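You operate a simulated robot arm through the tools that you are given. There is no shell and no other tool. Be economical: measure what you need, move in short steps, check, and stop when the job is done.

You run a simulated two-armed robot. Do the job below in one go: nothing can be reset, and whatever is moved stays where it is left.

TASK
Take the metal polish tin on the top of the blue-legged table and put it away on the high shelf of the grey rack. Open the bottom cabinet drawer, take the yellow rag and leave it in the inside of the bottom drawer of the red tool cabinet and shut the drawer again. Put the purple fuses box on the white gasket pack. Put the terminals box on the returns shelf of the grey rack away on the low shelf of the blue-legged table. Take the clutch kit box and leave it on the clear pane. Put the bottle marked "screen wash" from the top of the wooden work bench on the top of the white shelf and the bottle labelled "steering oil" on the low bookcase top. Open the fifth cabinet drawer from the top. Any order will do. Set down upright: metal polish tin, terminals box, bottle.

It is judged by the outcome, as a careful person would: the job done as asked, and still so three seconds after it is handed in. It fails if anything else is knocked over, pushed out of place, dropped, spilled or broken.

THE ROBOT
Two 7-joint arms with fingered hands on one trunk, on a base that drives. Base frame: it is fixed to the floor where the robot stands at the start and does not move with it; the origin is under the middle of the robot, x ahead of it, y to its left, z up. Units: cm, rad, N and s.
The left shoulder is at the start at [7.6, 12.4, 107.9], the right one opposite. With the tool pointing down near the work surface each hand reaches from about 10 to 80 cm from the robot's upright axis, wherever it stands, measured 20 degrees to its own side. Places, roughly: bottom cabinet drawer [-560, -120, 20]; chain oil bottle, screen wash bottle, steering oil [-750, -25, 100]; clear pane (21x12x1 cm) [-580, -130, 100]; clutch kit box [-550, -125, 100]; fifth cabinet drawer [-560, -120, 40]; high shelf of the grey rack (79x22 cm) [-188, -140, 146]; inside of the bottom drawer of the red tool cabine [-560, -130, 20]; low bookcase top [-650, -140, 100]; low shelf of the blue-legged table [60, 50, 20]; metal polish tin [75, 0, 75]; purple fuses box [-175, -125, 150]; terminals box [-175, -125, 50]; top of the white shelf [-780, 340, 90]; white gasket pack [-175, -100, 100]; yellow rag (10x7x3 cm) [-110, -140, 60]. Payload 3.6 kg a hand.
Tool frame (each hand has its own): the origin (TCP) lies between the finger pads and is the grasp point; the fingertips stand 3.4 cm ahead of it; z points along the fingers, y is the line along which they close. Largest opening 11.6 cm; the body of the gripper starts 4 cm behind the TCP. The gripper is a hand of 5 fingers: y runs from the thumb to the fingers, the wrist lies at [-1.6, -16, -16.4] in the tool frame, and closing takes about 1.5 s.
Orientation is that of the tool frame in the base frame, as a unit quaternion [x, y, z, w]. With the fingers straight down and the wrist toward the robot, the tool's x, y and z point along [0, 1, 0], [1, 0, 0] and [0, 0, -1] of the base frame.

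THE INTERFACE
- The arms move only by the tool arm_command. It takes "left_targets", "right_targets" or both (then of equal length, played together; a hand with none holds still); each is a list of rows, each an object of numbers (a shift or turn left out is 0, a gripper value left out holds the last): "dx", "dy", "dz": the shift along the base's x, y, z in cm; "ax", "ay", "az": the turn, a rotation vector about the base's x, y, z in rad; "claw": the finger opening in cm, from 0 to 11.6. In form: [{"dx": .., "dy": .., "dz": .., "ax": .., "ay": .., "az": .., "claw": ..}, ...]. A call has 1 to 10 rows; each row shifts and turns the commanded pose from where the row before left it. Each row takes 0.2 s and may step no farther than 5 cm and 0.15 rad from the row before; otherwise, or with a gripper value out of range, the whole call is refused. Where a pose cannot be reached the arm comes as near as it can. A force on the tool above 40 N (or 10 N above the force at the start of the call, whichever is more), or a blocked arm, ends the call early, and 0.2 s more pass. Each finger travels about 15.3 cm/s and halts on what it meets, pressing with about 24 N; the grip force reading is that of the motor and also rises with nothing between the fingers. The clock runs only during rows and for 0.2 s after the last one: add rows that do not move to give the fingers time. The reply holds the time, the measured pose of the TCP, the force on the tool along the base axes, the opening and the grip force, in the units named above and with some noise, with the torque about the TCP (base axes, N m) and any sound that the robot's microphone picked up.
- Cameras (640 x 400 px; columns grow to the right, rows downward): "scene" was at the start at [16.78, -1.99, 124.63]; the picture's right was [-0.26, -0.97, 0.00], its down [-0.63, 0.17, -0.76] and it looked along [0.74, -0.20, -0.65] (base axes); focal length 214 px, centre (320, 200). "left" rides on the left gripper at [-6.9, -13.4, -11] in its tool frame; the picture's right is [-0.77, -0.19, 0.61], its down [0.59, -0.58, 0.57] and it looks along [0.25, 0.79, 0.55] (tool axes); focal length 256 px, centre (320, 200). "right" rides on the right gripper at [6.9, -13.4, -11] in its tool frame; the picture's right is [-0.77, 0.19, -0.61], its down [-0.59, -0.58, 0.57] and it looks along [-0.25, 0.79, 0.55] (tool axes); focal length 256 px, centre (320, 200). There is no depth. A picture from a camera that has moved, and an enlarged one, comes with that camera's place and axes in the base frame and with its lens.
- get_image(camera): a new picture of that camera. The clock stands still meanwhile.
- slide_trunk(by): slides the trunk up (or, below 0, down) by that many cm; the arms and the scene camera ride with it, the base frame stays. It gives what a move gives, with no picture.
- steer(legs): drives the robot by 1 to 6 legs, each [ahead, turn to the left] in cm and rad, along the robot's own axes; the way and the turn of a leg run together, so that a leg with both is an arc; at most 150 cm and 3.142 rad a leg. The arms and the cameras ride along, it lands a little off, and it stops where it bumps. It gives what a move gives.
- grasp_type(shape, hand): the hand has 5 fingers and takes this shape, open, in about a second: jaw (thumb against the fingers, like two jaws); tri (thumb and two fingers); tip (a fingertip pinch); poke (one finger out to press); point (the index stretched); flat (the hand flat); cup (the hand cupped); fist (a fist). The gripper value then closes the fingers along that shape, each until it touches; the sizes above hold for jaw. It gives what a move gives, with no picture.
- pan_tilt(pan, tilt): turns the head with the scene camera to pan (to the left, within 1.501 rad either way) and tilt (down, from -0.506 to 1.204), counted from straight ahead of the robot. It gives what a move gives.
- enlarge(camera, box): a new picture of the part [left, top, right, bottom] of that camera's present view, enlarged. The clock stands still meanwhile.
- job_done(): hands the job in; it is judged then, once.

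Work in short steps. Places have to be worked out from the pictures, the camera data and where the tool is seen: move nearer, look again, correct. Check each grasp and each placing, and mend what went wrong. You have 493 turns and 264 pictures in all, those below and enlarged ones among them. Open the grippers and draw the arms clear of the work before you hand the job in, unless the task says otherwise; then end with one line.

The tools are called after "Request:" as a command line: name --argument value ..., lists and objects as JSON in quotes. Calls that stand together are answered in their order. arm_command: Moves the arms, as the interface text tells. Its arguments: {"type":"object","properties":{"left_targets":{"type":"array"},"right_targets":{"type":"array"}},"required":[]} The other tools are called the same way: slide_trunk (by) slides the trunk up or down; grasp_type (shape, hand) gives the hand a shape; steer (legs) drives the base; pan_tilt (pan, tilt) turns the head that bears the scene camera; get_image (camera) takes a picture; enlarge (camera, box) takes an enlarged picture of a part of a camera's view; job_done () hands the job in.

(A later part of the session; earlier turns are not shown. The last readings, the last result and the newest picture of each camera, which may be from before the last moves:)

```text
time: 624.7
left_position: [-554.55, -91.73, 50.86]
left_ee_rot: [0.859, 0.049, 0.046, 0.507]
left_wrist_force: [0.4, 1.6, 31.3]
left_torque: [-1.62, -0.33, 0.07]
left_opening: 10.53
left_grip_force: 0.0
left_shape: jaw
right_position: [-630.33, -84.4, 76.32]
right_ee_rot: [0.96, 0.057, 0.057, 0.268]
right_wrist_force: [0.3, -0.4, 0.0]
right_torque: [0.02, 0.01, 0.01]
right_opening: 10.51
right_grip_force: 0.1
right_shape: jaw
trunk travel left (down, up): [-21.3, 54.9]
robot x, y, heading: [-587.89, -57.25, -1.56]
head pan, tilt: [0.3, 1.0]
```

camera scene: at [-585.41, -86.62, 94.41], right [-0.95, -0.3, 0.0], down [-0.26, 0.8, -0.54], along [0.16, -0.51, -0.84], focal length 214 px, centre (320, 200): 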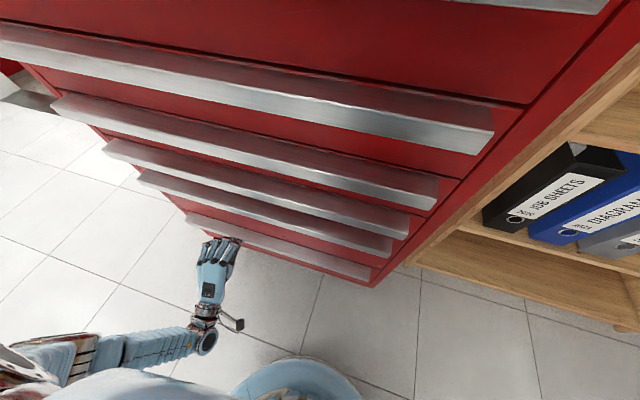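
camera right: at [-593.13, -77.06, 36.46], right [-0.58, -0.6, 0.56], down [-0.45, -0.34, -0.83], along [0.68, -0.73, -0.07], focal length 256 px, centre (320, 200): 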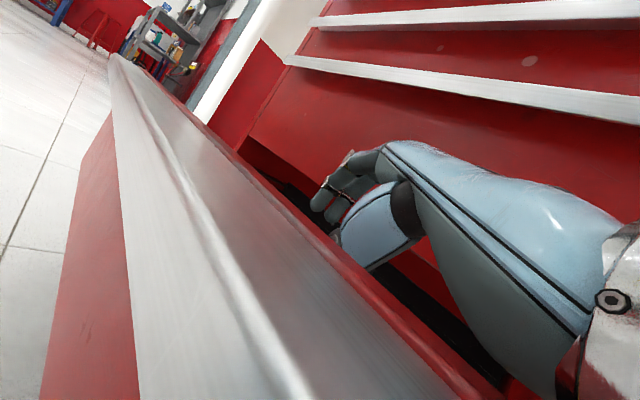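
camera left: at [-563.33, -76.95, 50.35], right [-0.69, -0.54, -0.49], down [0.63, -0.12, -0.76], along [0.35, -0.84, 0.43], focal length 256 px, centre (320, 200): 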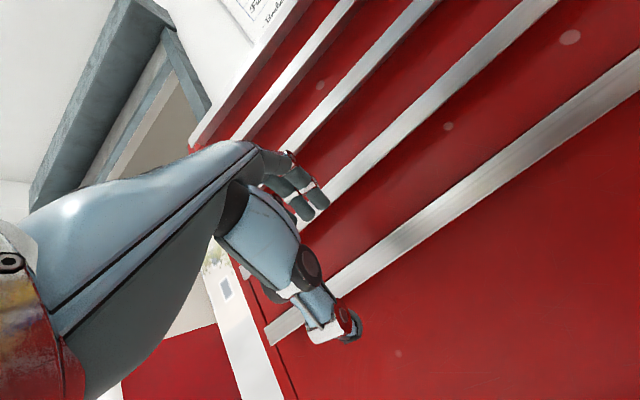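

Opening. Continue by reversing the base 16 cm with the hand pressed.

Request:
steer --legs '[[-16, 0]]'

Request:
get_image --camera "scene"

```text
time: 626.2
left_position: [-554.58, -75.93, 50.87]
left_ee_rot: [0.859, 0.051, 0.048, 0.507]
left_wrist_force: [5.8, -0.1, 31.1]
left_torque: [-1.48, -0.17, 0.25]
left_opening: 10.52
left_grip_force: 0.1
left_shape: jaw
right_position: [-630.38, -68.41, 76.29]
right_ee_rot: [0.96, 0.057, 0.057, 0.27]
right_wrist_force: [0.8, -0.6, 0.1]
right_torque: [0.0, 0.02, 0.01]
right_opening: 10.51
right_grip_force: 0.1
right_shape: jaw
trunk travel left (down, up): [-21.3, 54.9]
robot x, y, heading: [-587.94, -41.55, -1.56]
head pan, tilt: [0.3, 1.0]
```

```text
43 pictures are left
camera scene: at [-585.8, -59.29, 115.93], right [-0.95, -0.31, 0.0], down [-0.26, 0.8, -0.54], along [0.17, -0.52, -0.84], focal length 214 px, centre (320, 200)
```

scene: 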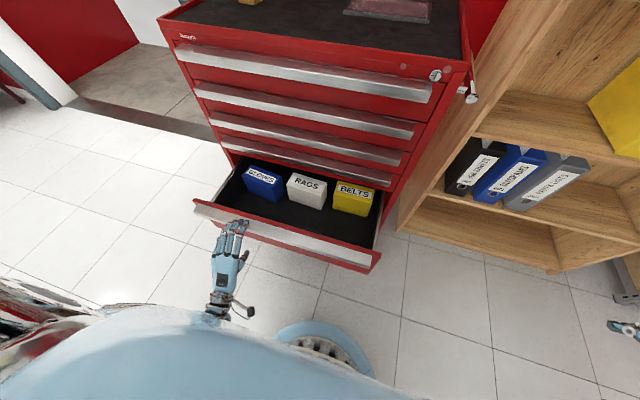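

The fifth drawer is open. Lift the left hand off, back away, and raise the trunk for the clutch-kit job.

Request:
arm_command --left_targets '[{"dz": 2}, {"dz": 2}, {"dz": 2}, {"dz": 2}]'

Request:
steer --legs '[[-14, 0]]'

Request:
slide_trunk --by 20

Request:
arm_command --right_targets '[{"dz": 4, "dx": 2, "dy": -1, "ax": 0.06}, {"dz": 4, "dx": 2, "dy": -1, "ax": 0.06}, {"dz": 4, "dx": 2, "dy": -1, "ax": 0.06}, {"dz": 4, "dx": 2, "dy": -1, "ax": 0.06}, {"dz": 4, "dx": 1, "dy": -1, "ax": 0.06}, {"dz": 4, "dy": -1, "ax": 0.06}, {"dz": 4, "dy": -1, "ax": 0.05}]'

```text
time: 627.2
left_position: [-554.48, -75.82, 58.79]
left_ee_rot: [0.86, 0.051, 0.046, 0.506]
left_wrist_force: [0.8, -1.1, -0.1]
left_torque: [-0.01, 0.02, -0.01]
left_opening: 10.05
left_grip_force: 0.2
left_shape: jaw
right_position: [-630.36, -68.56, 76.33]
right_ee_rot: [0.96, 0.057, 0.056, 0.268]
right_wrist_force: [0.5, 0.0, 0.0]
right_torque: [-0.02, 0.0, 0.03]
right_opening: 10.48
right_grip_force: 0.1
right_shape: jaw
trunk travel left (down, up): [-21.3, 54.9]
robot x, y, heading: [-588.01, -41.74, -1.56]
head pan, tilt: [0.3, 1.0]
```

```text
time: 628.5
left_position: [-554.67, -62.14, 58.82]
left_ee_rot: [0.86, 0.051, 0.046, 0.507]
left_wrist_force: [-0.6, 0.5, -0.2]
left_torque: [0.01, -0.01, 0.0]
left_opening: 10.01
left_grip_force: 0.1
left_shape: jaw
right_position: [-630.46, -54.7, 76.35]
right_ee_rot: [0.96, 0.057, 0.056, 0.268]
right_wrist_force: [0.1, -0.3, 1.0]
right_torque: [-0.01, -0.03, 0.04]
right_opening: 10.49
right_grip_force: 0.1
right_shape: jaw
trunk travel left (down, up): [-21.3, 54.9]
robot x, y, heading: [-588.02, -27.8, -1.564]
head pan, tilt: [0.3, 1.0]
```

```text
time: 630.6
left_position: [-554.8, -62.03, 78.71]
left_ee_rot: [0.86, 0.052, 0.048, 0.506]
left_wrist_force: [-0.6, 0.6, -0.6]
left_torque: [-0.02, 0.02, -0.01]
left_opening: 10.03
left_grip_force: 0.1
left_shape: jaw
right_position: [-630.37, -54.73, 96.29]
right_ee_rot: [0.96, 0.057, 0.057, 0.267]
right_wrist_force: [-0.2, 0.1, 0.6]
right_torque: [-0.02, 0.0, 0.0]
right_opening: 10.49
right_grip_force: 0.1
right_shape: jaw
trunk travel left (down, up): [-41.3, 34.9]
robot x, y, heading: [-588.27, -28.22, -1.562]
head pan, tilt: [0.3, 1.0]
```

```text
time: 632.2
left_position: [-554.57, -62.08, 78.73]
left_ee_rot: [0.86, 0.051, 0.046, 0.506]
left_wrist_force: [0.0, -0.1, -0.3]
left_torque: [0.03, 0.0, -0.01]
left_opening: 10.04
left_grip_force: 0.1
left_shape: jaw
right_position: [-622.07, -65.14, 122.99]
right_ee_rot: [0.994, 0.045, 0.067, 0.067]
right_wrist_force: [-0.7, -0.1, 0.2]
right_torque: [0.0, -0.01, -0.01]
right_opening: 10.5
right_grip_force: 0.0
right_shape: jaw
right hand out of reach, approached as far as the arm can: row 1, 2, 3, 4
trunk travel left (down, up): [-41.3, 34.9]
robot x, y, heading: [-587.77, -27.98, -1.559]
head pan, tilt: [0.3, 1.0]
```

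Now shift the base to x≈-544.

Request:
steer --legs '[[0, 1.55]]'

Request:
steer --legs '[[44, 0]]'

Request:
steer --legs '[[0, -1.56]]'

```text
time: 636.5
left_position: [-553.44, 5.34, 78.74]
left_ee_rot: [0.575, 0.641, 0.389, 0.327]
left_wrist_force: [-0.7, 0.3, -0.3]
left_torque: [0.0, -0.02, 0.02]
left_opening: 10.02
left_grip_force: 0.1
left_shape: jaw
right_position: [-551.06, -62.36, 123.04]
right_ee_rot: [0.676, 0.731, 0.095, 0.001]
right_wrist_force: [-0.6, 0.1, 0.0]
right_torque: [0.02, 0.0, 0.03]
right_opening: 10.51
right_grip_force: 0.0
right_shape: jaw
trunk travel left (down, up): [-41.3, 34.9]
robot x, y, heading: [-588.15, -27.88, -0.0]
head pan, tilt: [0.3, 1.0]
```

```text
time: 639.1
left_position: [-509.71, 5.18, 78.69]
left_ee_rot: [0.575, 0.641, 0.389, 0.328]
left_wrist_force: [0.0, -0.6, 0.2]
left_torque: [0.02, 0.0, -0.01]
left_opening: 10.01
left_grip_force: 0.1
left_shape: jaw
right_position: [-507.58, -62.37, 123.0]
right_ee_rot: [0.675, 0.731, 0.095, 0.001]
right_wrist_force: [-0.3, 0.1, 0.0]
right_torque: [0.03, -0.01, 0.03]
right_opening: 10.49
right_grip_force: 0.1
right_shape: jaw
trunk travel left (down, up): [-41.3, 34.9]
robot x, y, heading: [-544.53, -27.91, -0.004]
head pan, tilt: [0.3, 1.0]
```

```text
time: 643.3
left_position: [-511.28, -62.3, 78.81]
left_ee_rot: [0.86, 0.051, 0.046, 0.506]
left_wrist_force: [-1.0, 1.1, 0.2]
left_torque: [-0.01, -0.03, 0.0]
left_opening: 10.03
left_grip_force: 0.0
left_shape: jaw
right_position: [-578.72, -65.0, 122.99]
right_ee_rot: [0.995, 0.044, 0.067, 0.067]
right_wrist_force: [0.5, -0.3, -0.1]
right_torque: [0.02, 0.0, 0.01]
right_opening: 10.48
right_grip_force: 0.1
right_shape: jaw
trunk travel left (down, up): [-41.3, 34.9]
robot x, y, heading: [-544.3, -27.77, -1.565]
head pan, tilt: [0.3, 1.0]
```

Stable. I go to (-513,-65), clear of the open drawer, to pick the clutch kit with the right hand.

Request:
steer --legs '[[0, 0.69]]'

Request:
steer --legs '[[46, 0]]'

Request:
steer --legs '[[0, -0.69]]'

Request:
pan_tilt --pan -0.4 --tilt 0.7

Request:
get_image --camera "scene"

```text
time: 645.6
left_position: [-496.91, -33.14, 78.73]
left_ee_rot: [0.793, 0.338, 0.214, 0.46]
left_wrist_force: [-0.1, 0.4, -0.2]
left_torque: [-0.02, 0.0, 0.0]
left_opening: 9.99
left_grip_force: 0.0
left_shape: jaw
right_position: [-547.14, -78.36, 122.95]
right_ee_rot: [0.921, 0.378, 0.085, 0.04]
right_wrist_force: [-0.1, -0.1, -0.4]
right_torque: [0.02, -0.03, 0.01]
right_opening: 10.46
right_grip_force: 0.1
right_shape: jaw
trunk travel left (down, up): [-41.3, 34.9]
robot x, y, heading: [-544.41, -28.05, -0.874]
head pan, tilt: [0.3, 1.0]
```

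```text
time: 648.4
left_position: [-466.87, -68.73, 78.74]
left_ee_rot: [0.792, 0.339, 0.215, 0.459]
left_wrist_force: [0.6, 0.5, -0.1]
left_torque: [0.01, 0.0, 0.02]
left_opening: 10.04
left_grip_force: 0.0
left_shape: jaw
right_position: [-517.32, -114.03, 122.99]
right_ee_rot: [0.921, 0.377, 0.086, 0.041]
right_wrist_force: [-0.5, -0.8, 1.1]
right_torque: [-0.01, -0.01, -0.01]
right_opening: 10.5
right_grip_force: 0.0
right_shape: jaw
trunk travel left (down, up): [-41.3, 34.9]
robot x, y, heading: [-514.5, -63.59, -0.874]
head pan, tilt: [0.3, 1.0]
```

```text
time: 650.6
left_position: [-480.96, -97.63, 78.72]
left_ee_rot: [0.859, 0.053, 0.048, 0.506]
left_wrist_force: [-0.1, 0.3, 1.0]
left_torque: [-0.03, 0.05, -0.02]
left_opening: 10.0
left_grip_force: 0.1
left_shape: jaw
right_position: [-548.41, -100.91, 123.0]
right_ee_rot: [0.994, 0.048, 0.067, 0.067]
right_wrist_force: [-0.1, -0.4, -0.2]
right_torque: [0.02, -0.04, 0.03]
right_opening: 10.5
right_grip_force: 0.0
right_shape: jaw
trunk travel left (down, up): [-41.3, 34.9]
robot x, y, heading: [-514.42, -63.63, -1.556]
head pan, tilt: [0.3, 1.0]
```

```text
time: 651.6
left_position: [-480.95, -97.72, 78.79]
left_ee_rot: [0.859, 0.053, 0.048, 0.506]
left_wrist_force: [-0.4, -0.3, 1.2]
left_torque: [0.0, -0.01, -0.04]
left_opening: 10.06
left_grip_force: 0.1
left_shape: jaw
right_position: [-548.51, -100.9, 122.98]
right_ee_rot: [0.994, 0.046, 0.067, 0.067]
right_wrist_force: [0.0, 0.9, 0.6]
right_torque: [-0.01, 0.0, 0.03]
right_opening: 10.52
right_grip_force: 0.1
right_shape: jaw
trunk travel left (down, up): [-41.3, 34.9]
robot x, y, heading: [-514.89, -63.39, -1.557]
head pan, tilt: [-0.4, 0.7]
```

```text
42 pictures are left
camera scene: at [-517.63, -75.1, 138.71], right [-0.93, 0.37, 0.0], down [0.24, 0.6, -0.76], along [-0.29, -0.71, -0.64], focal length 214 px, centre (320, 200)
```

scene: 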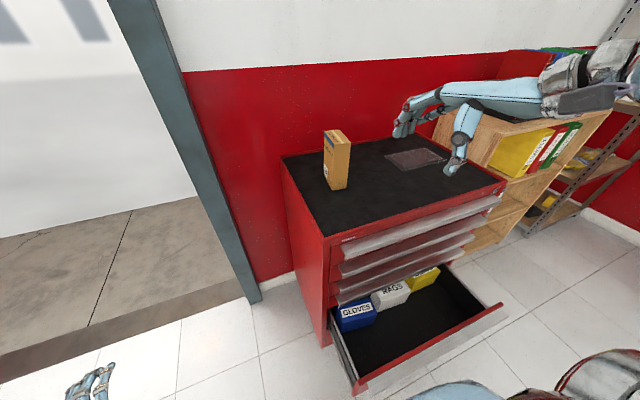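

Clutch box at ≈(-544.5,-126.3), z 97–115; pane ≈(-580.5,-129.5). Move the right hand above the box.

Request:
arm_command --right_targets '[{"dx": 0.6, "dy": -3.5, "ax": 0.03, "ay": 0.03}, {"dx": 0.6, "dy": -3.6, "ax": 0.03, "ay": 0.03}, {"dx": 0.6, "dy": -3.6, "ax": 0.03, "ay": 0.03}, {"dx": 0.6, "dy": -3.6, "ax": 0.03, "ay": 0.03}, {"dx": 0.6, "dy": -3.6, "ay": 0.02, "az": -0.04}, {"dx": 0.6, "dy": -3.6, "az": -0.04}, {"dx": 0.4, "dy": -3.4}]'

Request:
get_image --camera "right"

```text
time: 653.2
left_position: [-480.99, -97.71, 78.73]
left_ee_rot: [0.861, 0.053, 0.048, 0.504]
left_wrist_force: [-0.1, 0.2, 0.9]
left_torque: [0.01, 0.0, -0.03]
left_opening: 10.05
left_grip_force: 0.2
left_shape: jaw
right_position: [-544.41, -126.13, 123.01]
right_ee_rot: [1.0, 0.007, 0.0, 0.004]
right_wrist_force: [0.1, 0.6, -0.4]
right_torque: [-0.01, 0.01, 0.01]
right_opening: 10.47
right_grip_force: 0.0
right_shape: jaw
trunk travel left (down, up): [-41.3, 34.9]
robot x, y, heading: [-514.48, -63.66, -1.556]
head pan, tilt: [-0.4, 0.7]
```

```text
41 pictures are left
camera right: at [-537.69, -112.49, 133.81], right [-0.77, -0.19, 0.61], down [-0.6, 0.56, -0.57], along [-0.24, -0.8, -0.55], focal length 256 px, centre (320, 200)
```

right: 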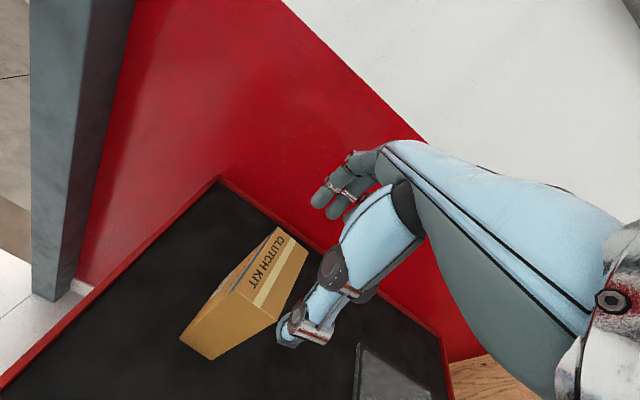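

Box top: 4 cm (x) × 8 cm (y), centre (-543.9,-127.1). Open to 11, lower over it and grip.

Request:
arm_command --right_targets '[{"dx": 0.5, "dy": -0.6, "claw": 11.4}, {"dy": -0.4}, {"dz": -2.5}, {"dz": -2.5}, {"dz": -2.5}, {"dz": -2.5}, {"dz": -2.5}]'

Request:
arm_command --right_targets '[{"claw": 9}, {"claw": 7}, {"claw": 5}, {}, {}, {}, {}]'

Request:
get_image --camera "right"

```text
time: 654.7
left_position: [-481.08, -97.64, 78.74]
left_ee_rot: [0.86, 0.05, 0.045, 0.506]
left_wrist_force: [0.3, 0.7, -0.7]
left_torque: [-0.01, 0.02, 0.02]
left_opening: 10.05
left_grip_force: 0.0
left_shape: jaw
right_position: [-543.71, -127.63, 114.96]
right_ee_rot: [1.0, 0.009, 0.004, 0.027]
right_wrist_force: [-2.5, -0.3, 21.6]
right_torque: [-1.62, 0.15, -0.13]
right_opening: 11.44
right_grip_force: 0.1
right_shape: jaw
trunk travel left (down, up): [-41.3, 34.9]
robot x, y, heading: [-514.38, -63.82, -1.559]
head pan, tilt: [-0.4, 0.7]
stopped in row 7 (right hand): the force on the tool passed its limit at 48 N (the readings are from after the stop); the commanded pose is now the measured one
```

```text
time: 656.3
left_position: [-480.91, -97.44, 78.81]
left_ee_rot: [0.859, 0.054, 0.048, 0.507]
left_wrist_force: [-0.3, 0.1, -0.2]
left_torque: [0.03, 0.03, 0.02]
left_opening: 10.03
left_grip_force: 0.1
left_shape: jaw
right_position: [-543.51, -127.2, 115.16]
right_ee_rot: [1.0, 0.01, 0.002, 0.027]
right_wrist_force: [-0.9, 6.2, 38.5]
right_torque: [-1.93, -0.02, -0.08]
right_opening: 5.85
right_grip_force: 23.8
right_shape: jaw
trunk travel left (down, up): [-41.3, 34.9]
robot x, y, heading: [-514.54, -63.43, -1.558]
head pan, tilt: [-0.4, 0.7]
```

```text
40 pictures are left
camera right: at [-537.0, -113.07, 125.44], right [-0.77, -0.17, 0.62], down [-0.6, 0.53, -0.6], along [-0.23, -0.83, -0.51], focal length 256 px, centre (320, 200)
```

right: 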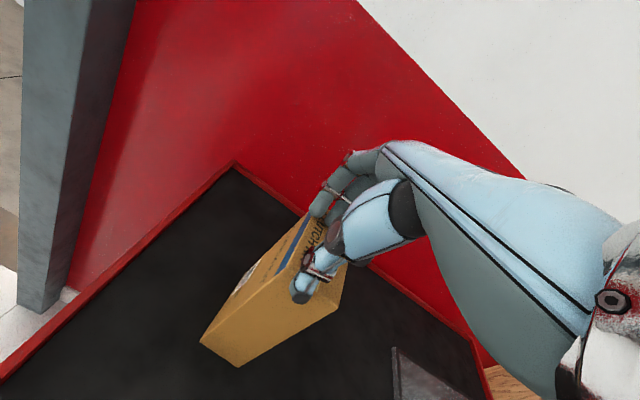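

Fingertips landed on the box's back top edge (box is deeper, centre y≈-129.3). Open, raise, shift back 1.8 and retry.

Request:
arm_command --right_targets '[{"claw": 9}, {"claw": 11.6}, {"dz": 1}, {"dz": 2}, {"dy": -1, "dx": -0.3}, {"dy": -0.9}, {"dz": -1}, {"dz": -1}, {"dz": -1}, {"dz": -1}]'

Request:
arm_command --right_targets '[{"dz": -1}, {"dz": -1}, {"dz": -1}]'

Request:
get_image --camera "right"

```text
time: 658.5
left_position: [-480.96, -97.8, 78.79]
left_ee_rot: [0.86, 0.053, 0.048, 0.506]
left_wrist_force: [0.2, -0.6, -0.2]
left_torque: [-0.02, 0.0, 0.0]
left_opening: 10.03
left_grip_force: 0.1
left_shape: jaw
right_position: [-544.08, -129.31, 113.36]
right_ee_rot: [1.0, 0.009, 0.002, 0.019]
right_wrist_force: [-0.5, 0.9, 0.2]
right_torque: [0.0, -0.02, 0.0]
right_opening: 11.57
right_grip_force: 0.0
right_shape: jaw
trunk travel left (down, up): [-41.3, 34.9]
robot x, y, heading: [-514.48, -63.65, -1.56]
head pan, tilt: [-0.4, 0.7]
```

```text
time: 659.3
left_position: [-480.9, -97.63, 78.83]
left_ee_rot: [0.859, 0.052, 0.047, 0.507]
left_wrist_force: [0.6, 0.0, -0.9]
left_torque: [0.02, -0.01, 0.02]
left_opening: 10.03
left_grip_force: 0.1
left_shape: jaw
right_position: [-544.14, -129.31, 110.59]
right_ee_rot: [1.0, 0.009, 0.003, 0.02]
right_wrist_force: [-0.4, 2.5, 11.3]
right_torque: [0.52, -0.04, 0.02]
right_opening: 11.61
right_grip_force: 0.0
right_shape: jaw
trunk travel left (down, up): [-41.3, 34.9]
robot x, y, heading: [-514.58, -63.64, -1.557]
head pan, tilt: [-0.4, 0.7]
```

```text
39 pictures are left
camera right: at [-537.51, -115.29, 121.02], right [-0.77, -0.17, 0.61], down [-0.6, 0.54, -0.59], along [-0.23, -0.82, -0.52], focal length 256 px, centre (320, 200)
```

right: 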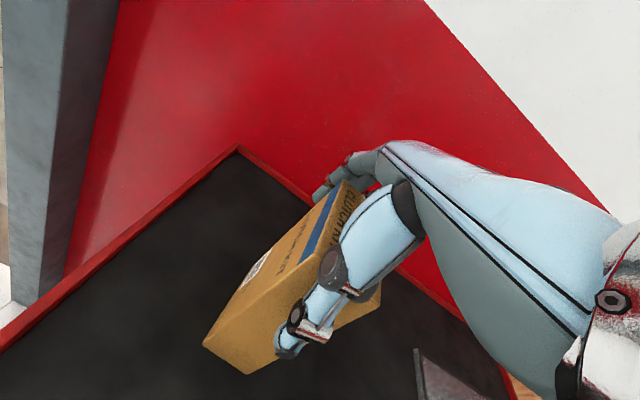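

Now the box is well between thumb and fingers. Close and lift.

Request:
arm_command --right_targets '[{"dz": 0.4, "claw": 9}, {"claw": 7}, {"claw": 5}, {}, {}, {}, {}]'

Request:
arm_command --right_targets '[{"dz": 1}, {"dz": 2}, {"dz": 2}, {"dz": 3}, {"dz": 3}]'

Request:
get_image --camera "scene"

```text
time: 660.9
left_position: [-481.07, -97.69, 78.72]
left_ee_rot: [0.86, 0.052, 0.047, 0.505]
left_wrist_force: [-0.1, 0.2, 0.1]
left_torque: [0.03, -0.02, 0.02]
left_opening: 10.03
left_grip_force: 0.2
left_shape: jaw
right_position: [-544.15, -129.33, 110.67]
right_ee_rot: [1.0, 0.009, 0.003, 0.019]
right_wrist_force: [1.0, -0.6, -0.6]
right_torque: [-0.23, -0.01, 0.0]
right_opening: 9.69
right_grip_force: 24.0
right_shape: jaw
trunk travel left (down, up): [-41.3, 34.9]
robot x, y, heading: [-514.69, -63.44, -1.556]
head pan, tilt: [-0.4, 0.7]
```

```text
time: 662.1
left_position: [-481.0, -97.59, 78.71]
left_ee_rot: [0.86, 0.053, 0.047, 0.506]
left_wrist_force: [0.6, 0.0, -0.6]
left_torque: [-0.02, 0.0, 0.01]
left_opening: 10.04
left_grip_force: 0.1
left_shape: jaw
right_position: [-544.15, -129.24, 121.71]
right_ee_rot: [1.0, 0.009, 0.003, 0.018]
right_wrist_force: [-0.8, -0.3, -3.7]
right_torque: [-0.01, -0.02, 0.0]
right_opening: 9.74
right_grip_force: 24.1
right_shape: jaw
trunk travel left (down, up): [-41.3, 34.9]
robot x, y, heading: [-514.71, -63.29, -1.557]
head pan, tilt: [-0.4, 0.7]
```

```text
38 pictures are left
camera scene: at [-517.65, -75.12, 138.71], right [-0.93, 0.38, 0.0], down [0.24, 0.6, -0.76], along [-0.29, -0.71, -0.64], focal length 214 px, centre (320, 200)
```

scene: 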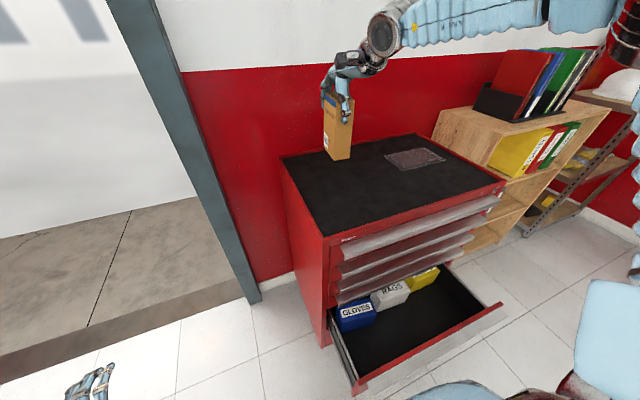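

Held (9.7 cm). Retract the hand, then move the base to about (-556,-57) for the pane.

Request:
arm_command --right_targets '[{"dy": 4}, {"dy": 4}, {"dy": 4}, {"dy": 4}, {"dy": 4}, {"dy": 3}]'

Request:
steer --legs '[[-25, 0]]'

Request:
steer --legs '[[0, -1.16]]'

Request:
steer --legs '[[45, 0]]'

Request:
steer --legs '[[0, 1.16]]'

```text
time: 663.5
left_position: [-481.14, -97.63, 78.76]
left_ee_rot: [0.86, 0.052, 0.048, 0.505]
left_wrist_force: [0.1, 1.0, 0.1]
left_torque: [0.03, -0.02, -0.01]
left_opening: 10.03
left_grip_force: 0.1
left_shape: jaw
right_position: [-544.3, -106.37, 121.76]
right_ee_rot: [1.0, 0.009, 0.003, 0.02]
right_wrist_force: [0.0, 1.5, -4.3]
right_torque: [-0.01, -0.04, 0.01]
right_opening: 9.73
right_grip_force: 23.6
right_shape: jaw
trunk travel left (down, up): [-41.3, 34.9]
robot x, y, heading: [-514.64, -63.48, -1.559]
head pan, tilt: [-0.4, 0.7]
```

```text
time: 665.3
left_position: [-481.33, -72.68, 78.64]
left_ee_rot: [0.86, 0.052, 0.047, 0.506]
left_wrist_force: [-0.4, 0.4, 0.1]
left_torque: [0.02, 0.0, 0.01]
left_opening: 10.04
left_grip_force: 0.0
left_shape: jaw
right_position: [-544.66, -81.28, 121.79]
right_ee_rot: [1.0, 0.009, 0.002, 0.021]
right_wrist_force: [-0.3, 0.4, -3.6]
right_torque: [0.02, -0.03, 0.0]
right_opening: 9.74
right_grip_force: 23.9
right_shape: jaw
trunk travel left (down, up): [-41.3, 34.9]
robot x, y, heading: [-514.55, -38.74, -1.56]
head pan, tilt: [-0.4, 0.7]
```

```text
time: 668.6
left_position: [-532.47, -83.05, 78.91]
left_ee_rot: [0.75, -0.424, -0.235, 0.45]
left_wrist_force: [0.1, 0.1, 0.2]
left_torque: [-0.01, 0.01, 0.0]
left_opening: 10.02
left_grip_force: 0.1
left_shape: jaw
right_position: [-566.07, -28.87, 121.75]
right_ee_rot: [0.843, -0.538, -0.008, 0.017]
right_wrist_force: [0.2, 0.3, -4.6]
right_torque: [0.0, 0.0, 0.0]
right_opening: 9.73
right_grip_force: 24.2
right_shape: jaw
trunk travel left (down, up): [-41.3, 34.9]
robot x, y, heading: [-515.07, -38.61, -2.713]
head pan, tilt: [-0.4, 0.7]
```

```text
time: 671.0
left_position: [-568.65, -98.29, 78.51]
left_ee_rot: [0.745, -0.435, -0.242, 0.445]
left_wrist_force: [5.7, 18.4, 4.4]
left_torque: [-0.96, 0.35, -0.36]
left_opening: 10.06
left_grip_force: 0.1
left_shape: jaw
right_position: [-602.02, -44.96, 121.71]
right_ee_rot: [0.843, -0.538, -0.008, 0.018]
right_wrist_force: [0.1, 0.0, -4.6]
right_torque: [-0.03, -0.07, 0.0]
right_opening: 9.75
right_grip_force: 24.3
right_shape: jaw
trunk travel left (down, up): [-41.3, 34.9]
robot x, y, heading: [-550.76, -54.79, -2.718]
head pan, tilt: [-0.4, 0.7]
stopped in leg 1: the force on the tool passed its limit at 46 N (the readings are from after the stop); the commanded pose is now the measured one
```

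```text
time: 672.0
left_position: [-567.1, -98.01, 78.57]
left_ee_rot: [0.749, -0.427, -0.239, 0.447]
left_wrist_force: [2.3, 16.8, 4.5]
left_torque: [-0.92, 0.14, -0.42]
left_opening: 10.06
left_grip_force: 0.0
left_shape: jaw
right_position: [-602.28, -47.29, 121.69]
right_ee_rot: [0.854, -0.519, -0.007, 0.018]
right_wrist_force: [-0.8, -0.4, -4.6]
right_torque: [-0.03, 0.02, -0.01]
right_opening: 9.73
right_grip_force: 23.7
right_shape: jaw
trunk travel left (down, up): [-41.3, 34.9]
robot x, y, heading: [-551.04, -55.58, -2.689]
head pan, tilt: [-0.4, 0.7]
stopped in leg 1: the force on the tool passed its limit at 44 N (the readings are from after the stop); the commanded pose is now the measured one
```

The low left hand touched the drawer fronts. Reverse 10 cm, then turn.

Request:
steer --legs '[[-12, 0]]'

Request:
arm_command --left_targets '[{"dy": 2, "dx": 1}, {"dy": 2, "dx": 1}, {"dy": 2, "dx": 1}, {"dy": 2}]'

Request:
steer --legs '[[0, 1.13]]'

```text
time: 673.2
left_position: [-556.3, -93.1, 78.59]
left_ee_rot: [0.751, -0.424, -0.237, 0.448]
left_wrist_force: [0.5, -0.8, 0.5]
left_torque: [0.0, -0.01, 0.0]
left_opening: 10.0
left_grip_force: 0.0
left_shape: jaw
right_position: [-591.56, -42.26, 121.82]
right_ee_rot: [0.854, -0.519, -0.008, 0.02]
right_wrist_force: [0.1, 0.1, -4.3]
right_torque: [0.01, -0.03, 0.0]
right_opening: 9.73
right_grip_force: 23.0
right_shape: jaw
trunk travel left (down, up): [-41.3, 34.9]
robot x, y, heading: [-540.35, -49.65, -2.685]
head pan, tilt: [-0.4, 0.7]
```

```text
time: 674.2
left_position: [-553.35, -85.18, 78.56]
left_ee_rot: [0.751, -0.424, -0.237, 0.448]
left_wrist_force: [0.1, -0.8, -0.2]
left_torque: [0.0, 0.01, 0.03]
left_opening: 9.99
left_grip_force: 0.0
left_shape: jaw
right_position: [-591.68, -42.17, 121.8]
right_ee_rot: [0.854, -0.519, -0.007, 0.018]
right_wrist_force: [0.0, -0.2, -4.0]
right_torque: [-0.04, -0.02, 0.01]
right_opening: 9.72
right_grip_force: 23.7
right_shape: jaw
trunk travel left (down, up): [-41.3, 34.9]
robot x, y, heading: [-540.54, -50.12, -2.685]
head pan, tilt: [-0.4, 0.7]
```

```text
time: 677.5
left_position: [-513.99, -76.84, 78.54]
left_ee_rot: [0.861, 0.042, 0.038, 0.505]
left_wrist_force: [-1.0, -0.6, -0.6]
left_torque: [0.01, 0.01, 0.01]
left_opening: 10.0
left_grip_force: 0.0
left_shape: jaw
right_position: [-569.2, -93.03, 121.81]
right_ee_rot: [1.0, 0.017, 0.004, 0.019]
right_wrist_force: [0.3, 0.4, -3.1]
right_torque: [0.0, -0.02, 0.01]
right_opening: 9.73
right_grip_force: 23.9
right_shape: jaw
trunk travel left (down, up): [-41.3, 34.9]
robot x, y, heading: [-540.66, -49.76, -1.557]
head pan, tilt: [-0.4, 0.7]
```

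Pane is ~89 cm away; turn right 0.29 and creep forward 11.

Request:
steer --legs '[[0, -0.29]]'

Request:
steer --legs '[[11, 0]]'

Request:
pan_tilt --pan -0.2 --tilt 0.7

Request:
get_image --camera "scene"

```text
time: 678.8
left_position: [-522.8, -83.3, 78.65]
left_ee_rot: [0.858, -0.083, -0.035, 0.505]
left_wrist_force: [0.5, 0.4, -0.2]
left_torque: [0.01, -0.02, 0.05]
left_opening: 10.0
left_grip_force: 0.1
left_shape: jaw
right_position: [-580.51, -82.95, 121.78]
right_ee_rot: [0.992, -0.127, 0.0, 0.02]
right_wrist_force: [-0.3, 0.3, -4.8]
right_torque: [-0.06, -0.03, 0.0]
right_opening: 9.72
right_grip_force: 23.8
right_shape: jaw
trunk travel left (down, up): [-41.3, 34.9]
robot x, y, heading: [-540.06, -49.93, -1.851]
head pan, tilt: [-0.4, 0.7]
```

```text
time: 680.0
left_position: [-525.77, -93.82, 78.49]
left_ee_rot: [0.858, -0.082, -0.033, 0.505]
left_wrist_force: [0.6, -0.5, 0.1]
left_torque: [-0.01, 0.0, -0.03]
left_opening: 10.01
left_grip_force: 0.0
left_shape: jaw
right_position: [-583.29, -93.37, 121.7]
right_ee_rot: [0.992, -0.127, 0.001, 0.019]
right_wrist_force: [-0.7, -0.4, -4.1]
right_torque: [0.04, -0.04, -0.01]
right_opening: 9.74
right_grip_force: 24.1
right_shape: jaw
trunk travel left (down, up): [-41.3, 34.9]
robot x, y, heading: [-543.12, -59.89, -1.848]
head pan, tilt: [-0.4, 0.7]
```

```text
time: 680.7
left_position: [-525.72, -93.73, 78.58]
left_ee_rot: [0.858, -0.083, -0.035, 0.505]
left_wrist_force: [-0.3, -0.2, -0.1]
left_torque: [0.04, 0.02, 0.04]
left_opening: 10.02
left_grip_force: 0.1
left_shape: jaw
right_position: [-583.22, -93.39, 121.75]
right_ee_rot: [0.992, -0.127, 0.0, 0.019]
right_wrist_force: [-0.3, 0.7, -3.9]
right_torque: [0.02, -0.01, 0.01]
right_opening: 9.73
right_grip_force: 23.5
right_shape: jaw
trunk travel left (down, up): [-41.3, 34.9]
robot x, y, heading: [-543.25, -60.49, -1.85]
head pan, tilt: [-0.201, 0.7]
```

```text
37 pictures are left
camera scene: at [-548.19, -71.41, 138.7], right [-0.89, 0.46, 0.0], down [0.3, 0.57, -0.76], along [-0.35, -0.68, -0.64], focal length 214 px, centre (320, 200)
```

scene: 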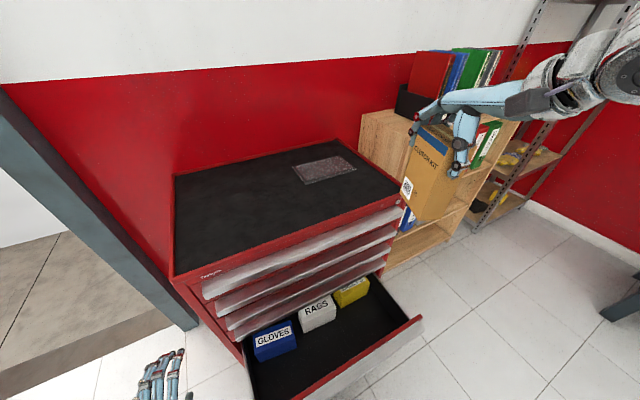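

Pane centre ≈(-579.5,-129.8). Carry the box over it, squaring the yaw.

Request:
arm_command --right_targets '[{"dy": -3.6, "dx": 0.4, "az": 0.02}, {"dy": -4, "dx": 0.4, "az": 0.03}, {"dy": -4, "dx": 0.4, "az": 0.03}, {"dy": -4, "dx": 0.4, "az": 0.03}, {"dy": -4, "dx": 0.4, "az": 0.03}, {"dy": -4, "dx": 0.4, "az": 0.03}, {"dy": -4, "dx": 0.5, "az": 0.03}, {"dy": -4, "dx": 0.5, "az": 0.03}, {"dy": -4, "dx": 0.4, "az": 0.02}]'

Request:
get_image --camera "right"

```text
time: 682.7
left_position: [-525.78, -93.82, 78.48]
left_ee_rot: [0.859, -0.082, -0.034, 0.505]
left_wrist_force: [1.1, 0.0, -0.1]
left_torque: [-0.02, 0.0, -0.01]
left_opening: 10.02
left_grip_force: 0.0
left_shape: jaw
right_position: [-579.32, -129.34, 121.68]
right_ee_rot: [1.0, -0.001, 0.002, 0.018]
right_wrist_force: [-1.6, -0.3, -4.0]
right_torque: [0.06, -0.04, -0.01]
right_opening: 9.68
right_grip_force: 24.0
right_shape: jaw
trunk travel left (down, up): [-41.3, 34.9]
robot x, y, heading: [-543.34, -60.57, -1.844]
head pan, tilt: [-0.201, 0.7]
```

```text
36 pictures are left
camera right: at [-572.43, -115.53, 132.17], right [-0.77, -0.16, 0.61], down [-0.59, 0.56, -0.59], along [-0.25, -0.82, -0.52], focal length 256 px, centre (320, 200)
```

right: 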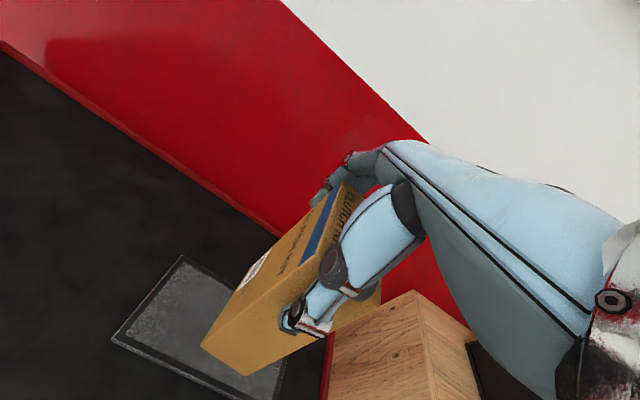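

Pane spans x -571…-590.5, y -125.5…-137. Centre over (-580.8,-131) and lower.

Request:
arm_command --right_targets '[{"dx": -0.8, "dy": -0.8}, {"dx": -0.7, "dy": -0.8}, {"dz": -2}, {"dz": -2}, {"dz": -1.5}, {"dz": -1}, {"dz": -0.7}, {"dz": -0.5}]'

Request:
arm_command --right_targets '[{"dz": -0.5}, {"dz": -0.4}, {"dz": -0.4}, {"dz": -0.4}, {"dz": -0.4}, {"dz": -0.4}]'

```text
time: 684.5
left_position: [-525.78, -93.83, 78.48]
left_ee_rot: [0.858, -0.083, -0.035, 0.506]
left_wrist_force: [-0.1, -0.2, 0.9]
left_torque: [-0.03, 0.01, 0.0]
left_opening: 10.01
left_grip_force: 0.1
left_shape: jaw
right_position: [-580.25, -129.88, 113.99]
right_ee_rot: [1.0, -0.003, 0.003, 0.019]
right_wrist_force: [-0.8, 0.4, -4.4]
right_torque: [0.02, -0.03, -0.03]
right_opening: 9.74
right_grip_force: 24.3
right_shape: jaw
right hand out of reach, approached as far as the arm can: row 2
trunk travel left (down, up): [-41.3, 34.9]
robot x, y, heading: [-543.17, -60.15, -1.845]
head pan, tilt: [-0.201, 0.7]
```

```text
time: 685.9
left_position: [-525.76, -93.69, 78.6]
left_ee_rot: [0.858, -0.084, -0.036, 0.505]
left_wrist_force: [0.0, -0.3, -0.5]
left_torque: [-0.04, -0.03, -0.03]
left_opening: 9.99
left_grip_force: 0.1
left_shape: jaw
right_position: [-580.33, -129.9, 111.69]
right_ee_rot: [1.0, -0.002, 0.003, 0.02]
right_wrist_force: [0.7, 0.8, 0.5]
right_torque: [-0.11, 0.08, 0.0]
right_opening: 9.72
right_grip_force: 23.8
right_shape: jaw
trunk travel left (down, up): [-41.3, 34.9]
robot x, y, heading: [-543.16, -59.9, -1.845]
head pan, tilt: [-0.201, 0.7]
```

Contact with the pane. Release gently.

Request:
arm_command --right_targets '[{"dz": -0.2}, {"claw": 10.3}, {"claw": 11}, {"claw": 11.6}, {}, {"dz": 1}, {"dz": 2}, {"dz": 3}, {"dz": 3}]'

Request:
get_image --camera "right"

```text
time: 687.9
left_position: [-525.78, -93.76, 78.52]
left_ee_rot: [0.858, -0.082, -0.034, 0.505]
left_wrist_force: [0.7, -0.8, 0.5]
left_torque: [-0.04, 0.0, 0.01]
left_opening: 10.02
left_grip_force: 0.1
left_shape: jaw
right_position: [-580.15, -129.83, 120.35]
right_ee_rot: [1.0, -0.002, 0.004, 0.019]
right_wrist_force: [-0.9, -0.1, 0.6]
right_torque: [0.0, -0.02, 0.0]
right_opening: 11.6
right_grip_force: 0.0
right_shape: jaw
trunk travel left (down, up): [-41.3, 34.9]
robot x, y, heading: [-543.49, -60.34, -1.846]
head pan, tilt: [-0.201, 0.7]
```

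```text
35 pictures are left
camera right: at [-573.33, -116.05, 130.85], right [-0.77, -0.16, 0.61], down [-0.58, 0.56, -0.59], along [-0.25, -0.81, -0.52], focal length 256 px, centre (320, 200)
```

right: 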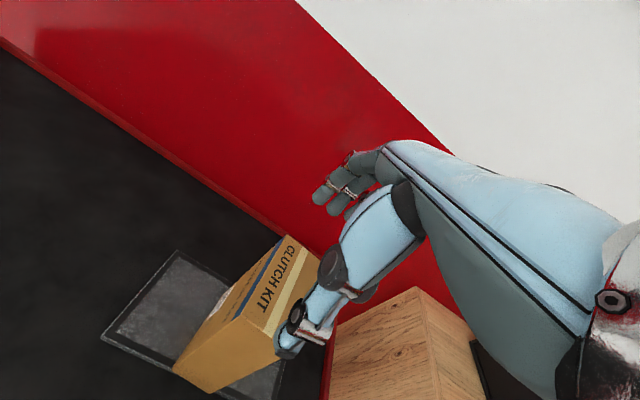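

Clutch kit stands on the pane. Raise and retract the right hand, back out from the drawer.

Request:
arm_command --right_targets '[{"dz": 3}, {"dy": 4}, {"dy": 4}, {"dy": 4}, {"dy": 4}, {"dy": 4}, {"dy": 4}, {"dy": 4, "dx": -1}, {"dy": 3, "dx": -1}]'

Request:
steer --legs '[[-30, 0]]'

Request:
steer --legs '[[0, -1.3]]'

Request:
pan_tilt --pan 0 --tilt 0.35

Request:
get_image --camera "scene"

```text
time: 689.9
left_position: [-525.73, -93.67, 78.56]
left_ee_rot: [0.858, -0.083, -0.035, 0.506]
left_wrist_force: [0.9, 0.6, -0.8]
left_torque: [-0.03, -0.03, 0.02]
left_opening: 10.0
left_grip_force: 0.0
left_shape: jaw
right_position: [-582.15, -98.58, 122.18]
right_ee_rot: [1.0, -0.002, 0.002, 0.02]
right_wrist_force: [1.3, 0.6, 0.5]
right_torque: [-0.03, 0.02, -0.02]
right_opening: 11.62
right_grip_force: 0.1
right_shape: jaw
right hand out of reach, approached as far as the arm can: row 1
trunk travel left (down, up): [-41.3, 34.9]
robot x, y, heading: [-542.9, -60.41, -1.847]
head pan, tilt: [-0.201, 0.7]
```

```text
time: 692.0
left_position: [-517.55, -64.69, 78.62]
left_ee_rot: [0.857, -0.084, -0.036, 0.506]
left_wrist_force: [0.3, -0.2, 0.0]
left_torque: [0.01, 0.03, -0.01]
left_opening: 10.01
left_grip_force: 0.0
left_shape: jaw
right_position: [-574.05, -69.52, 122.31]
right_ee_rot: [1.0, -0.003, 0.003, 0.02]
right_wrist_force: [0.3, 1.1, -0.3]
right_torque: [0.01, 0.02, -0.01]
right_opening: 11.62
right_grip_force: 0.0
right_shape: jaw
trunk travel left (down, up): [-41.3, 34.9]
robot x, y, heading: [-535.1, -31.62, -1.851]
head pan, tilt: [-0.201, 0.7]
```

```text
time: 695.6
left_position: [-562.47, -57.09, 78.49]
left_ee_rot: [0.633, -0.587, -0.333, 0.38]
left_wrist_force: [-0.2, -0.2, 0.1]
left_torque: [0.01, -0.01, -0.01]
left_opening: 9.99
left_grip_force: 0.0
left_shape: jaw
right_position: [-582.29, -3.86, 122.39]
right_ee_rot: [0.795, -0.607, -0.009, 0.018]
right_wrist_force: [0.3, 1.6, 0.0]
right_torque: [0.0, 0.05, 0.03]
right_opening: 11.58
right_grip_force: 0.1
right_shape: jaw
trunk travel left (down, up): [-41.3, 34.9]
robot x, y, heading: [-534.97, -31.58, 3.135]
head pan, tilt: [-0.201, 0.7]
```

```text
time: 696.4
left_position: [-562.52, -56.89, 78.56]
left_ee_rot: [0.633, -0.586, -0.334, 0.381]
left_wrist_force: [0.7, -0.3, -0.3]
left_torque: [-0.03, 0.02, 0.01]
left_opening: 9.99
left_grip_force: 0.0
left_shape: jaw
right_position: [-582.31, -3.63, 122.38]
right_ee_rot: [0.794, -0.607, -0.009, 0.017]
right_wrist_force: [0.1, 0.3, -0.2]
right_torque: [-0.01, 0.0, -0.04]
right_opening: 11.6
right_grip_force: 0.1
right_shape: jaw
trunk travel left (down, up): [-41.3, 34.9]
robot x, y, heading: [-534.84, -31.32, 3.136]
head pan, tilt: [0.0, 0.351]
```

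```text
34 pictures are left
camera scene: at [-548.11, -30.95, 141.84], right [0.01, 1.0, 0.0], down [0.34, 0.0, -0.94], along [-0.94, 0.01, -0.34], focal length 214 px, centre (320, 200)
```

scene: 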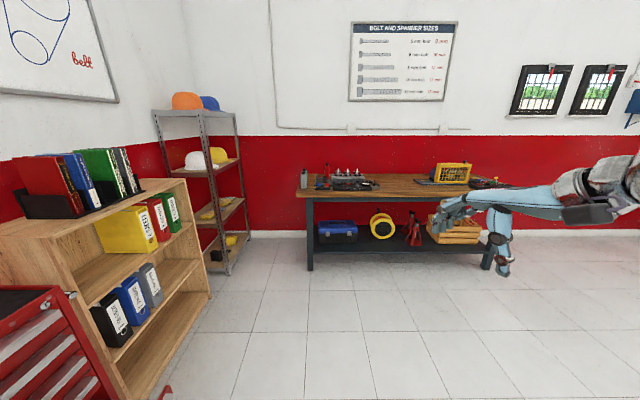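

Bench with bottles at its left end (≈[-748,-45..-25,82]). Drive to about (-660,-58) so the right hand faces them.

Request:
steer --legs '[[0, 0.21]]'

Request:
steer --legs '[[124, 0]]'

Request:
steer --legs '[[0, -0.21]]'

Request:
pan_tilt --pan -0.15 --tilt 0.55

Request:
get_image --camera "scene"

```text
time: 697.6
left_position: [-556.6, -62.26, 78.45]
left_ee_rot: [0.69, -0.517, -0.293, 0.413]
left_wrist_force: [0.0, -0.4, 0.0]
left_torque: [-0.01, 0.01, 0.01]
left_opening: 10.01
left_grip_force: 0.0
left_shape: jaw
right_position: [-586.87, -14.1, 122.29]
right_ee_rot: [0.853, -0.522, -0.007, 0.019]
right_wrist_force: [0.9, -1.0, -0.3]
right_torque: [0.04, -0.06, -0.04]
right_opening: 11.61
right_grip_force: 0.1
right_shape: jaw
trunk travel left (down, up): [-41.3, 34.9]
robot x, y, heading: [-535.1, -31.3, -2.945]
head pan, tilt: [0.0, 0.351]
```

```text
time: 703.8
left_position: [-677.92, -85.87, 78.57]
left_ee_rot: [0.687, -0.522, -0.295, 0.411]
left_wrist_force: [0.8, 0.7, 0.5]
left_torque: [-0.01, 0.0, 0.0]
left_opening: 9.99
left_grip_force: 0.1
left_shape: jaw
right_position: [-707.61, -37.34, 122.26]
right_ee_rot: [0.85, -0.526, -0.007, 0.018]
right_wrist_force: [-0.5, -0.1, 0.2]
right_torque: [0.01, -0.05, 0.01]
right_opening: 11.59
right_grip_force: 0.2
right_shape: jaw
trunk travel left (down, up): [-41.3, 34.9]
robot x, y, heading: [-656.2, -55.21, -2.952]
head pan, tilt: [0.0, 0.351]
```

```text
time: 705.0
left_position: [-683.79, -80.55, 78.51]
left_ee_rot: [0.629, -0.59, -0.337, 0.378]
left_wrist_force: [0.9, 1.0, 0.0]
left_torque: [0.03, 0.02, -0.01]
left_opening: 10.0
left_grip_force: 0.0
left_shape: jaw
right_position: [-702.85, -27.04, 122.3]
right_ee_rot: [0.791, -0.612, -0.01, 0.018]
right_wrist_force: [0.4, -0.3, 0.3]
right_torque: [0.01, 0.03, -0.01]
right_opening: 11.59
right_grip_force: 0.0
right_shape: jaw
trunk travel left (down, up): [-41.3, 34.9]
robot x, y, heading: [-656.08, -54.92, 3.121]
head pan, tilt: [0.0, 0.351]
```

```text
time: 705.7
left_position: [-683.72, -80.49, 78.63]
left_ee_rot: [0.629, -0.59, -0.336, 0.378]
left_wrist_force: [0.5, -0.9, 0.1]
left_torque: [0.02, 0.0, 0.0]
left_opening: 10.0
left_grip_force: 0.0
left_shape: jaw
right_position: [-702.87, -27.06, 122.31]
right_ee_rot: [0.791, -0.612, -0.011, 0.017]
right_wrist_force: [-0.1, 0.2, -0.9]
right_torque: [0.02, 0.01, 0.02]
right_opening: 11.58
right_grip_force: 0.2
right_shape: jaw
trunk travel left (down, up): [-41.3, 34.9]
robot x, y, heading: [-656.14, -55.18, 3.122]
head pan, tilt: [-0.15, 0.55]
```

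```text
33 pictures are left
camera scene: at [-668.57, -53.38, 140.03], right [0.17, 0.99, 0.0], down [0.51, -0.09, -0.85], along [-0.84, 0.14, -0.52], focal length 214 px, centre (320, 200)
```

scene: 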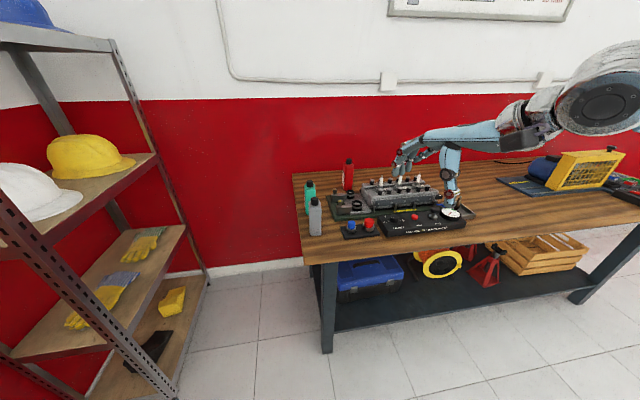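

Request:
enlarge --camera "scene" --box '[285, 150, 405, 245]'

```text
4.21 times, centred on (345, 198) of scene
camera zoom: at [-668.57, -53.38, 140.03], right [0.17, 0.99, 0.0], down [0.51, -0.09, -0.85], along [-0.84, 0.14, -0.52], focal length 903 px, centre (215, 210)
```

zoom: 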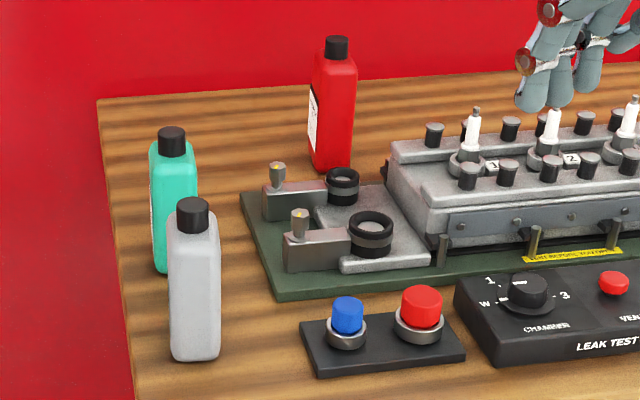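

Three bottles (grey, teal, red), labels facing the other side (-y). Check with the left-hand camera.

Request:
get_image --camera "left"

```text
31 pictures are left
camera left: at [-668.13, -72.62, 72.01], right [-0.5, 0.72, -0.48], down [-0.16, -0.62, -0.76], along [-0.85, -0.3, 0.43], focal length 256 px, centre (320, 200)
```

left: 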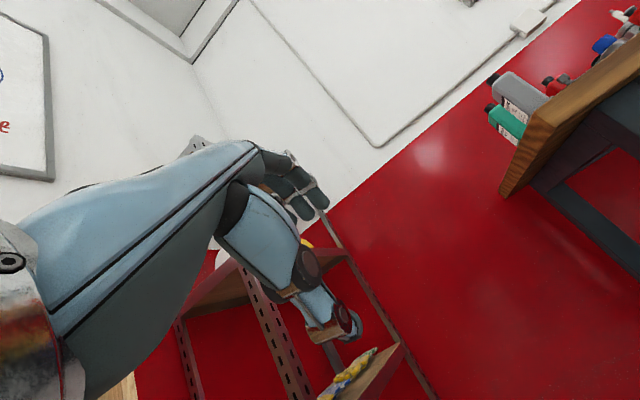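

Labels are visible there; enlarge.

Request:
enlarge --camera "left" --box '[475, 55, 595, 150]'

```text
4.21 times, centred on (535, 102) of left
camera zoom: at [-668.13, -72.62, 72.01], right [-0.5, 0.72, -0.48], down [-0.16, -0.62, -0.76], along [-0.85, -0.3, 0.43], focal length 1078 px, centre (-585, 610)
```

zoom: 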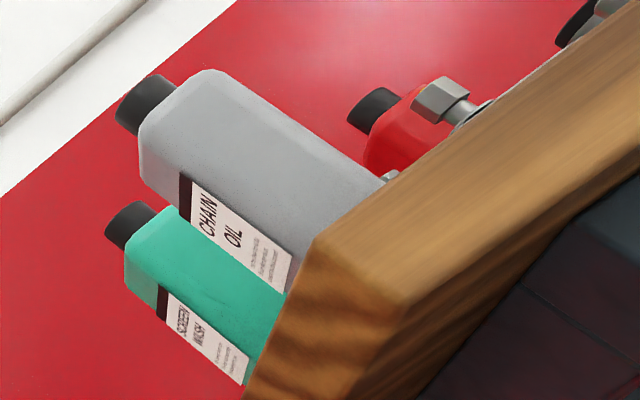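

Grey is chain oil, teal is screen wash, so red (≈[-771,-20.6], z 82–99) is steering oil. Drive closer.

Request:
steer --legs '[[0, -0.17]]'

Request:
steer --legs '[[40, 0]]'

Request:
steer --legs '[[0, 0.15]]'

Request:
arm_command --right_targets '[{"dx": -3, "az": -0.1}, {"dx": -3, "az": -0.1}, {"dx": -3, "az": -0.08}, {"dx": -3}, {"dx": -3}, {"dx": -3}]'

Request:
get_image --camera "right"

```text
time: 706.8
left_position: [-687.56, -75.54, 78.51]
left_ee_rot: [-0.577, 0.641, 0.367, -0.349]
left_wrist_force: [0.2, 0.1, 0.1]
left_torque: [0.01, 0.01, 0.0]
left_opening: 9.98
left_grip_force: 0.1
left_shape: jaw
right_position: [-697.32, -19.61, 122.31]
right_ee_rot: [0.736, -0.676, -0.012, 0.017]
right_wrist_force: [0.9, 0.4, 0.7]
right_torque: [0.02, -0.01, 0.01]
right_opening: 11.59
right_grip_force: 0.1
right_shape: jaw
trunk travel left (down, up): [-41.3, 34.9]
robot x, y, heading: [-655.61, -54.88, 2.953]
head pan, tilt: [-0.15, 0.55]
```

```text
time: 709.3
left_position: [-727.16, -67.89, 78.5]
left_ee_rot: [-0.576, 0.642, 0.367, -0.348]
left_wrist_force: [0.0, 0.1, -0.5]
left_torque: [0.0, -0.01, 0.0]
left_opening: 10.0
left_grip_force: 0.1
left_shape: jaw
right_position: [-736.89, -11.86, 122.32]
right_ee_rot: [0.735, -0.678, -0.012, 0.017]
right_wrist_force: [-0.8, 0.8, 0.9]
right_torque: [-0.02, -0.04, 0.0]
right_opening: 11.59
right_grip_force: 0.1
right_shape: jaw
trunk travel left (down, up): [-41.3, 34.9]
robot x, y, heading: [-695.41, -47.76, 2.953]
head pan, tilt: [-0.15, 0.55]
```

```text
time: 710.4
left_position: [-723.86, -72.39, 78.5]
left_ee_rot: [0.623, -0.596, -0.34, 0.375]
left_wrist_force: [0.1, -1.0, -0.2]
left_torque: [-0.01, 0.03, -0.03]
left_opening: 10.0
left_grip_force: 0.0
left_shape: jaw
right_position: [-741.78, -18.47, 122.39]
right_ee_rot: [0.784, -0.621, -0.011, 0.016]
right_wrist_force: [-0.1, -1.0, -0.2]
right_torque: [0.01, 0.01, -0.01]
right_opening: 11.6
right_grip_force: 0.1
right_shape: jaw
trunk travel left (down, up): [-41.3, 34.9]
robot x, y, heading: [-695.34, -47.31, 3.098]
head pan, tilt: [-0.15, 0.55]
```

```text
time: 711.8
left_position: [-723.81, -72.42, 78.44]
left_ee_rot: [0.623, -0.596, -0.34, 0.375]
left_wrist_force: [0.8, -0.5, -0.3]
left_torque: [-0.02, 0.05, -0.02]
left_opening: 10.0
left_grip_force: 0.2
left_shape: jaw
right_position: [-759.88, -18.48, 122.15]
right_ee_rot: [-0.689, 0.724, 0.013, -0.015]
right_wrist_force: [0.5, -0.2, 0.2]
right_torque: [0.0, 0.03, 0.01]
right_opening: 11.59
right_grip_force: 0.0
right_shape: jaw
trunk travel left (down, up): [-41.3, 34.9]
robot x, y, heading: [-695.38, -47.4, 3.101]
head pan, tilt: [-0.15, 0.55]
```

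```text
29 pictures are left
camera right: at [-746.36, -26.1, 132.71], right [-0.12, 0.78, 0.61], down [0.58, 0.56, -0.59], along [-0.8, 0.28, -0.52], focal length 256 px, centre (320, 200)
```

right: 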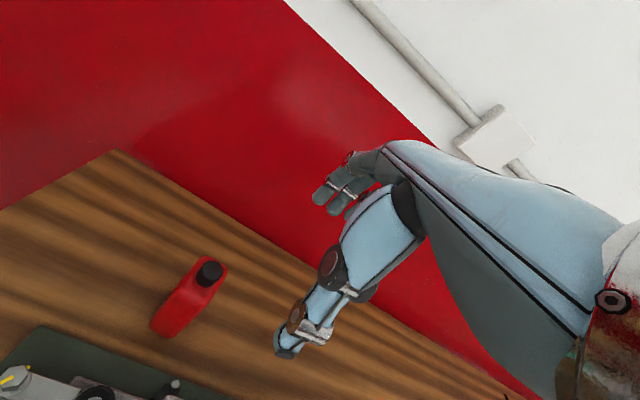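

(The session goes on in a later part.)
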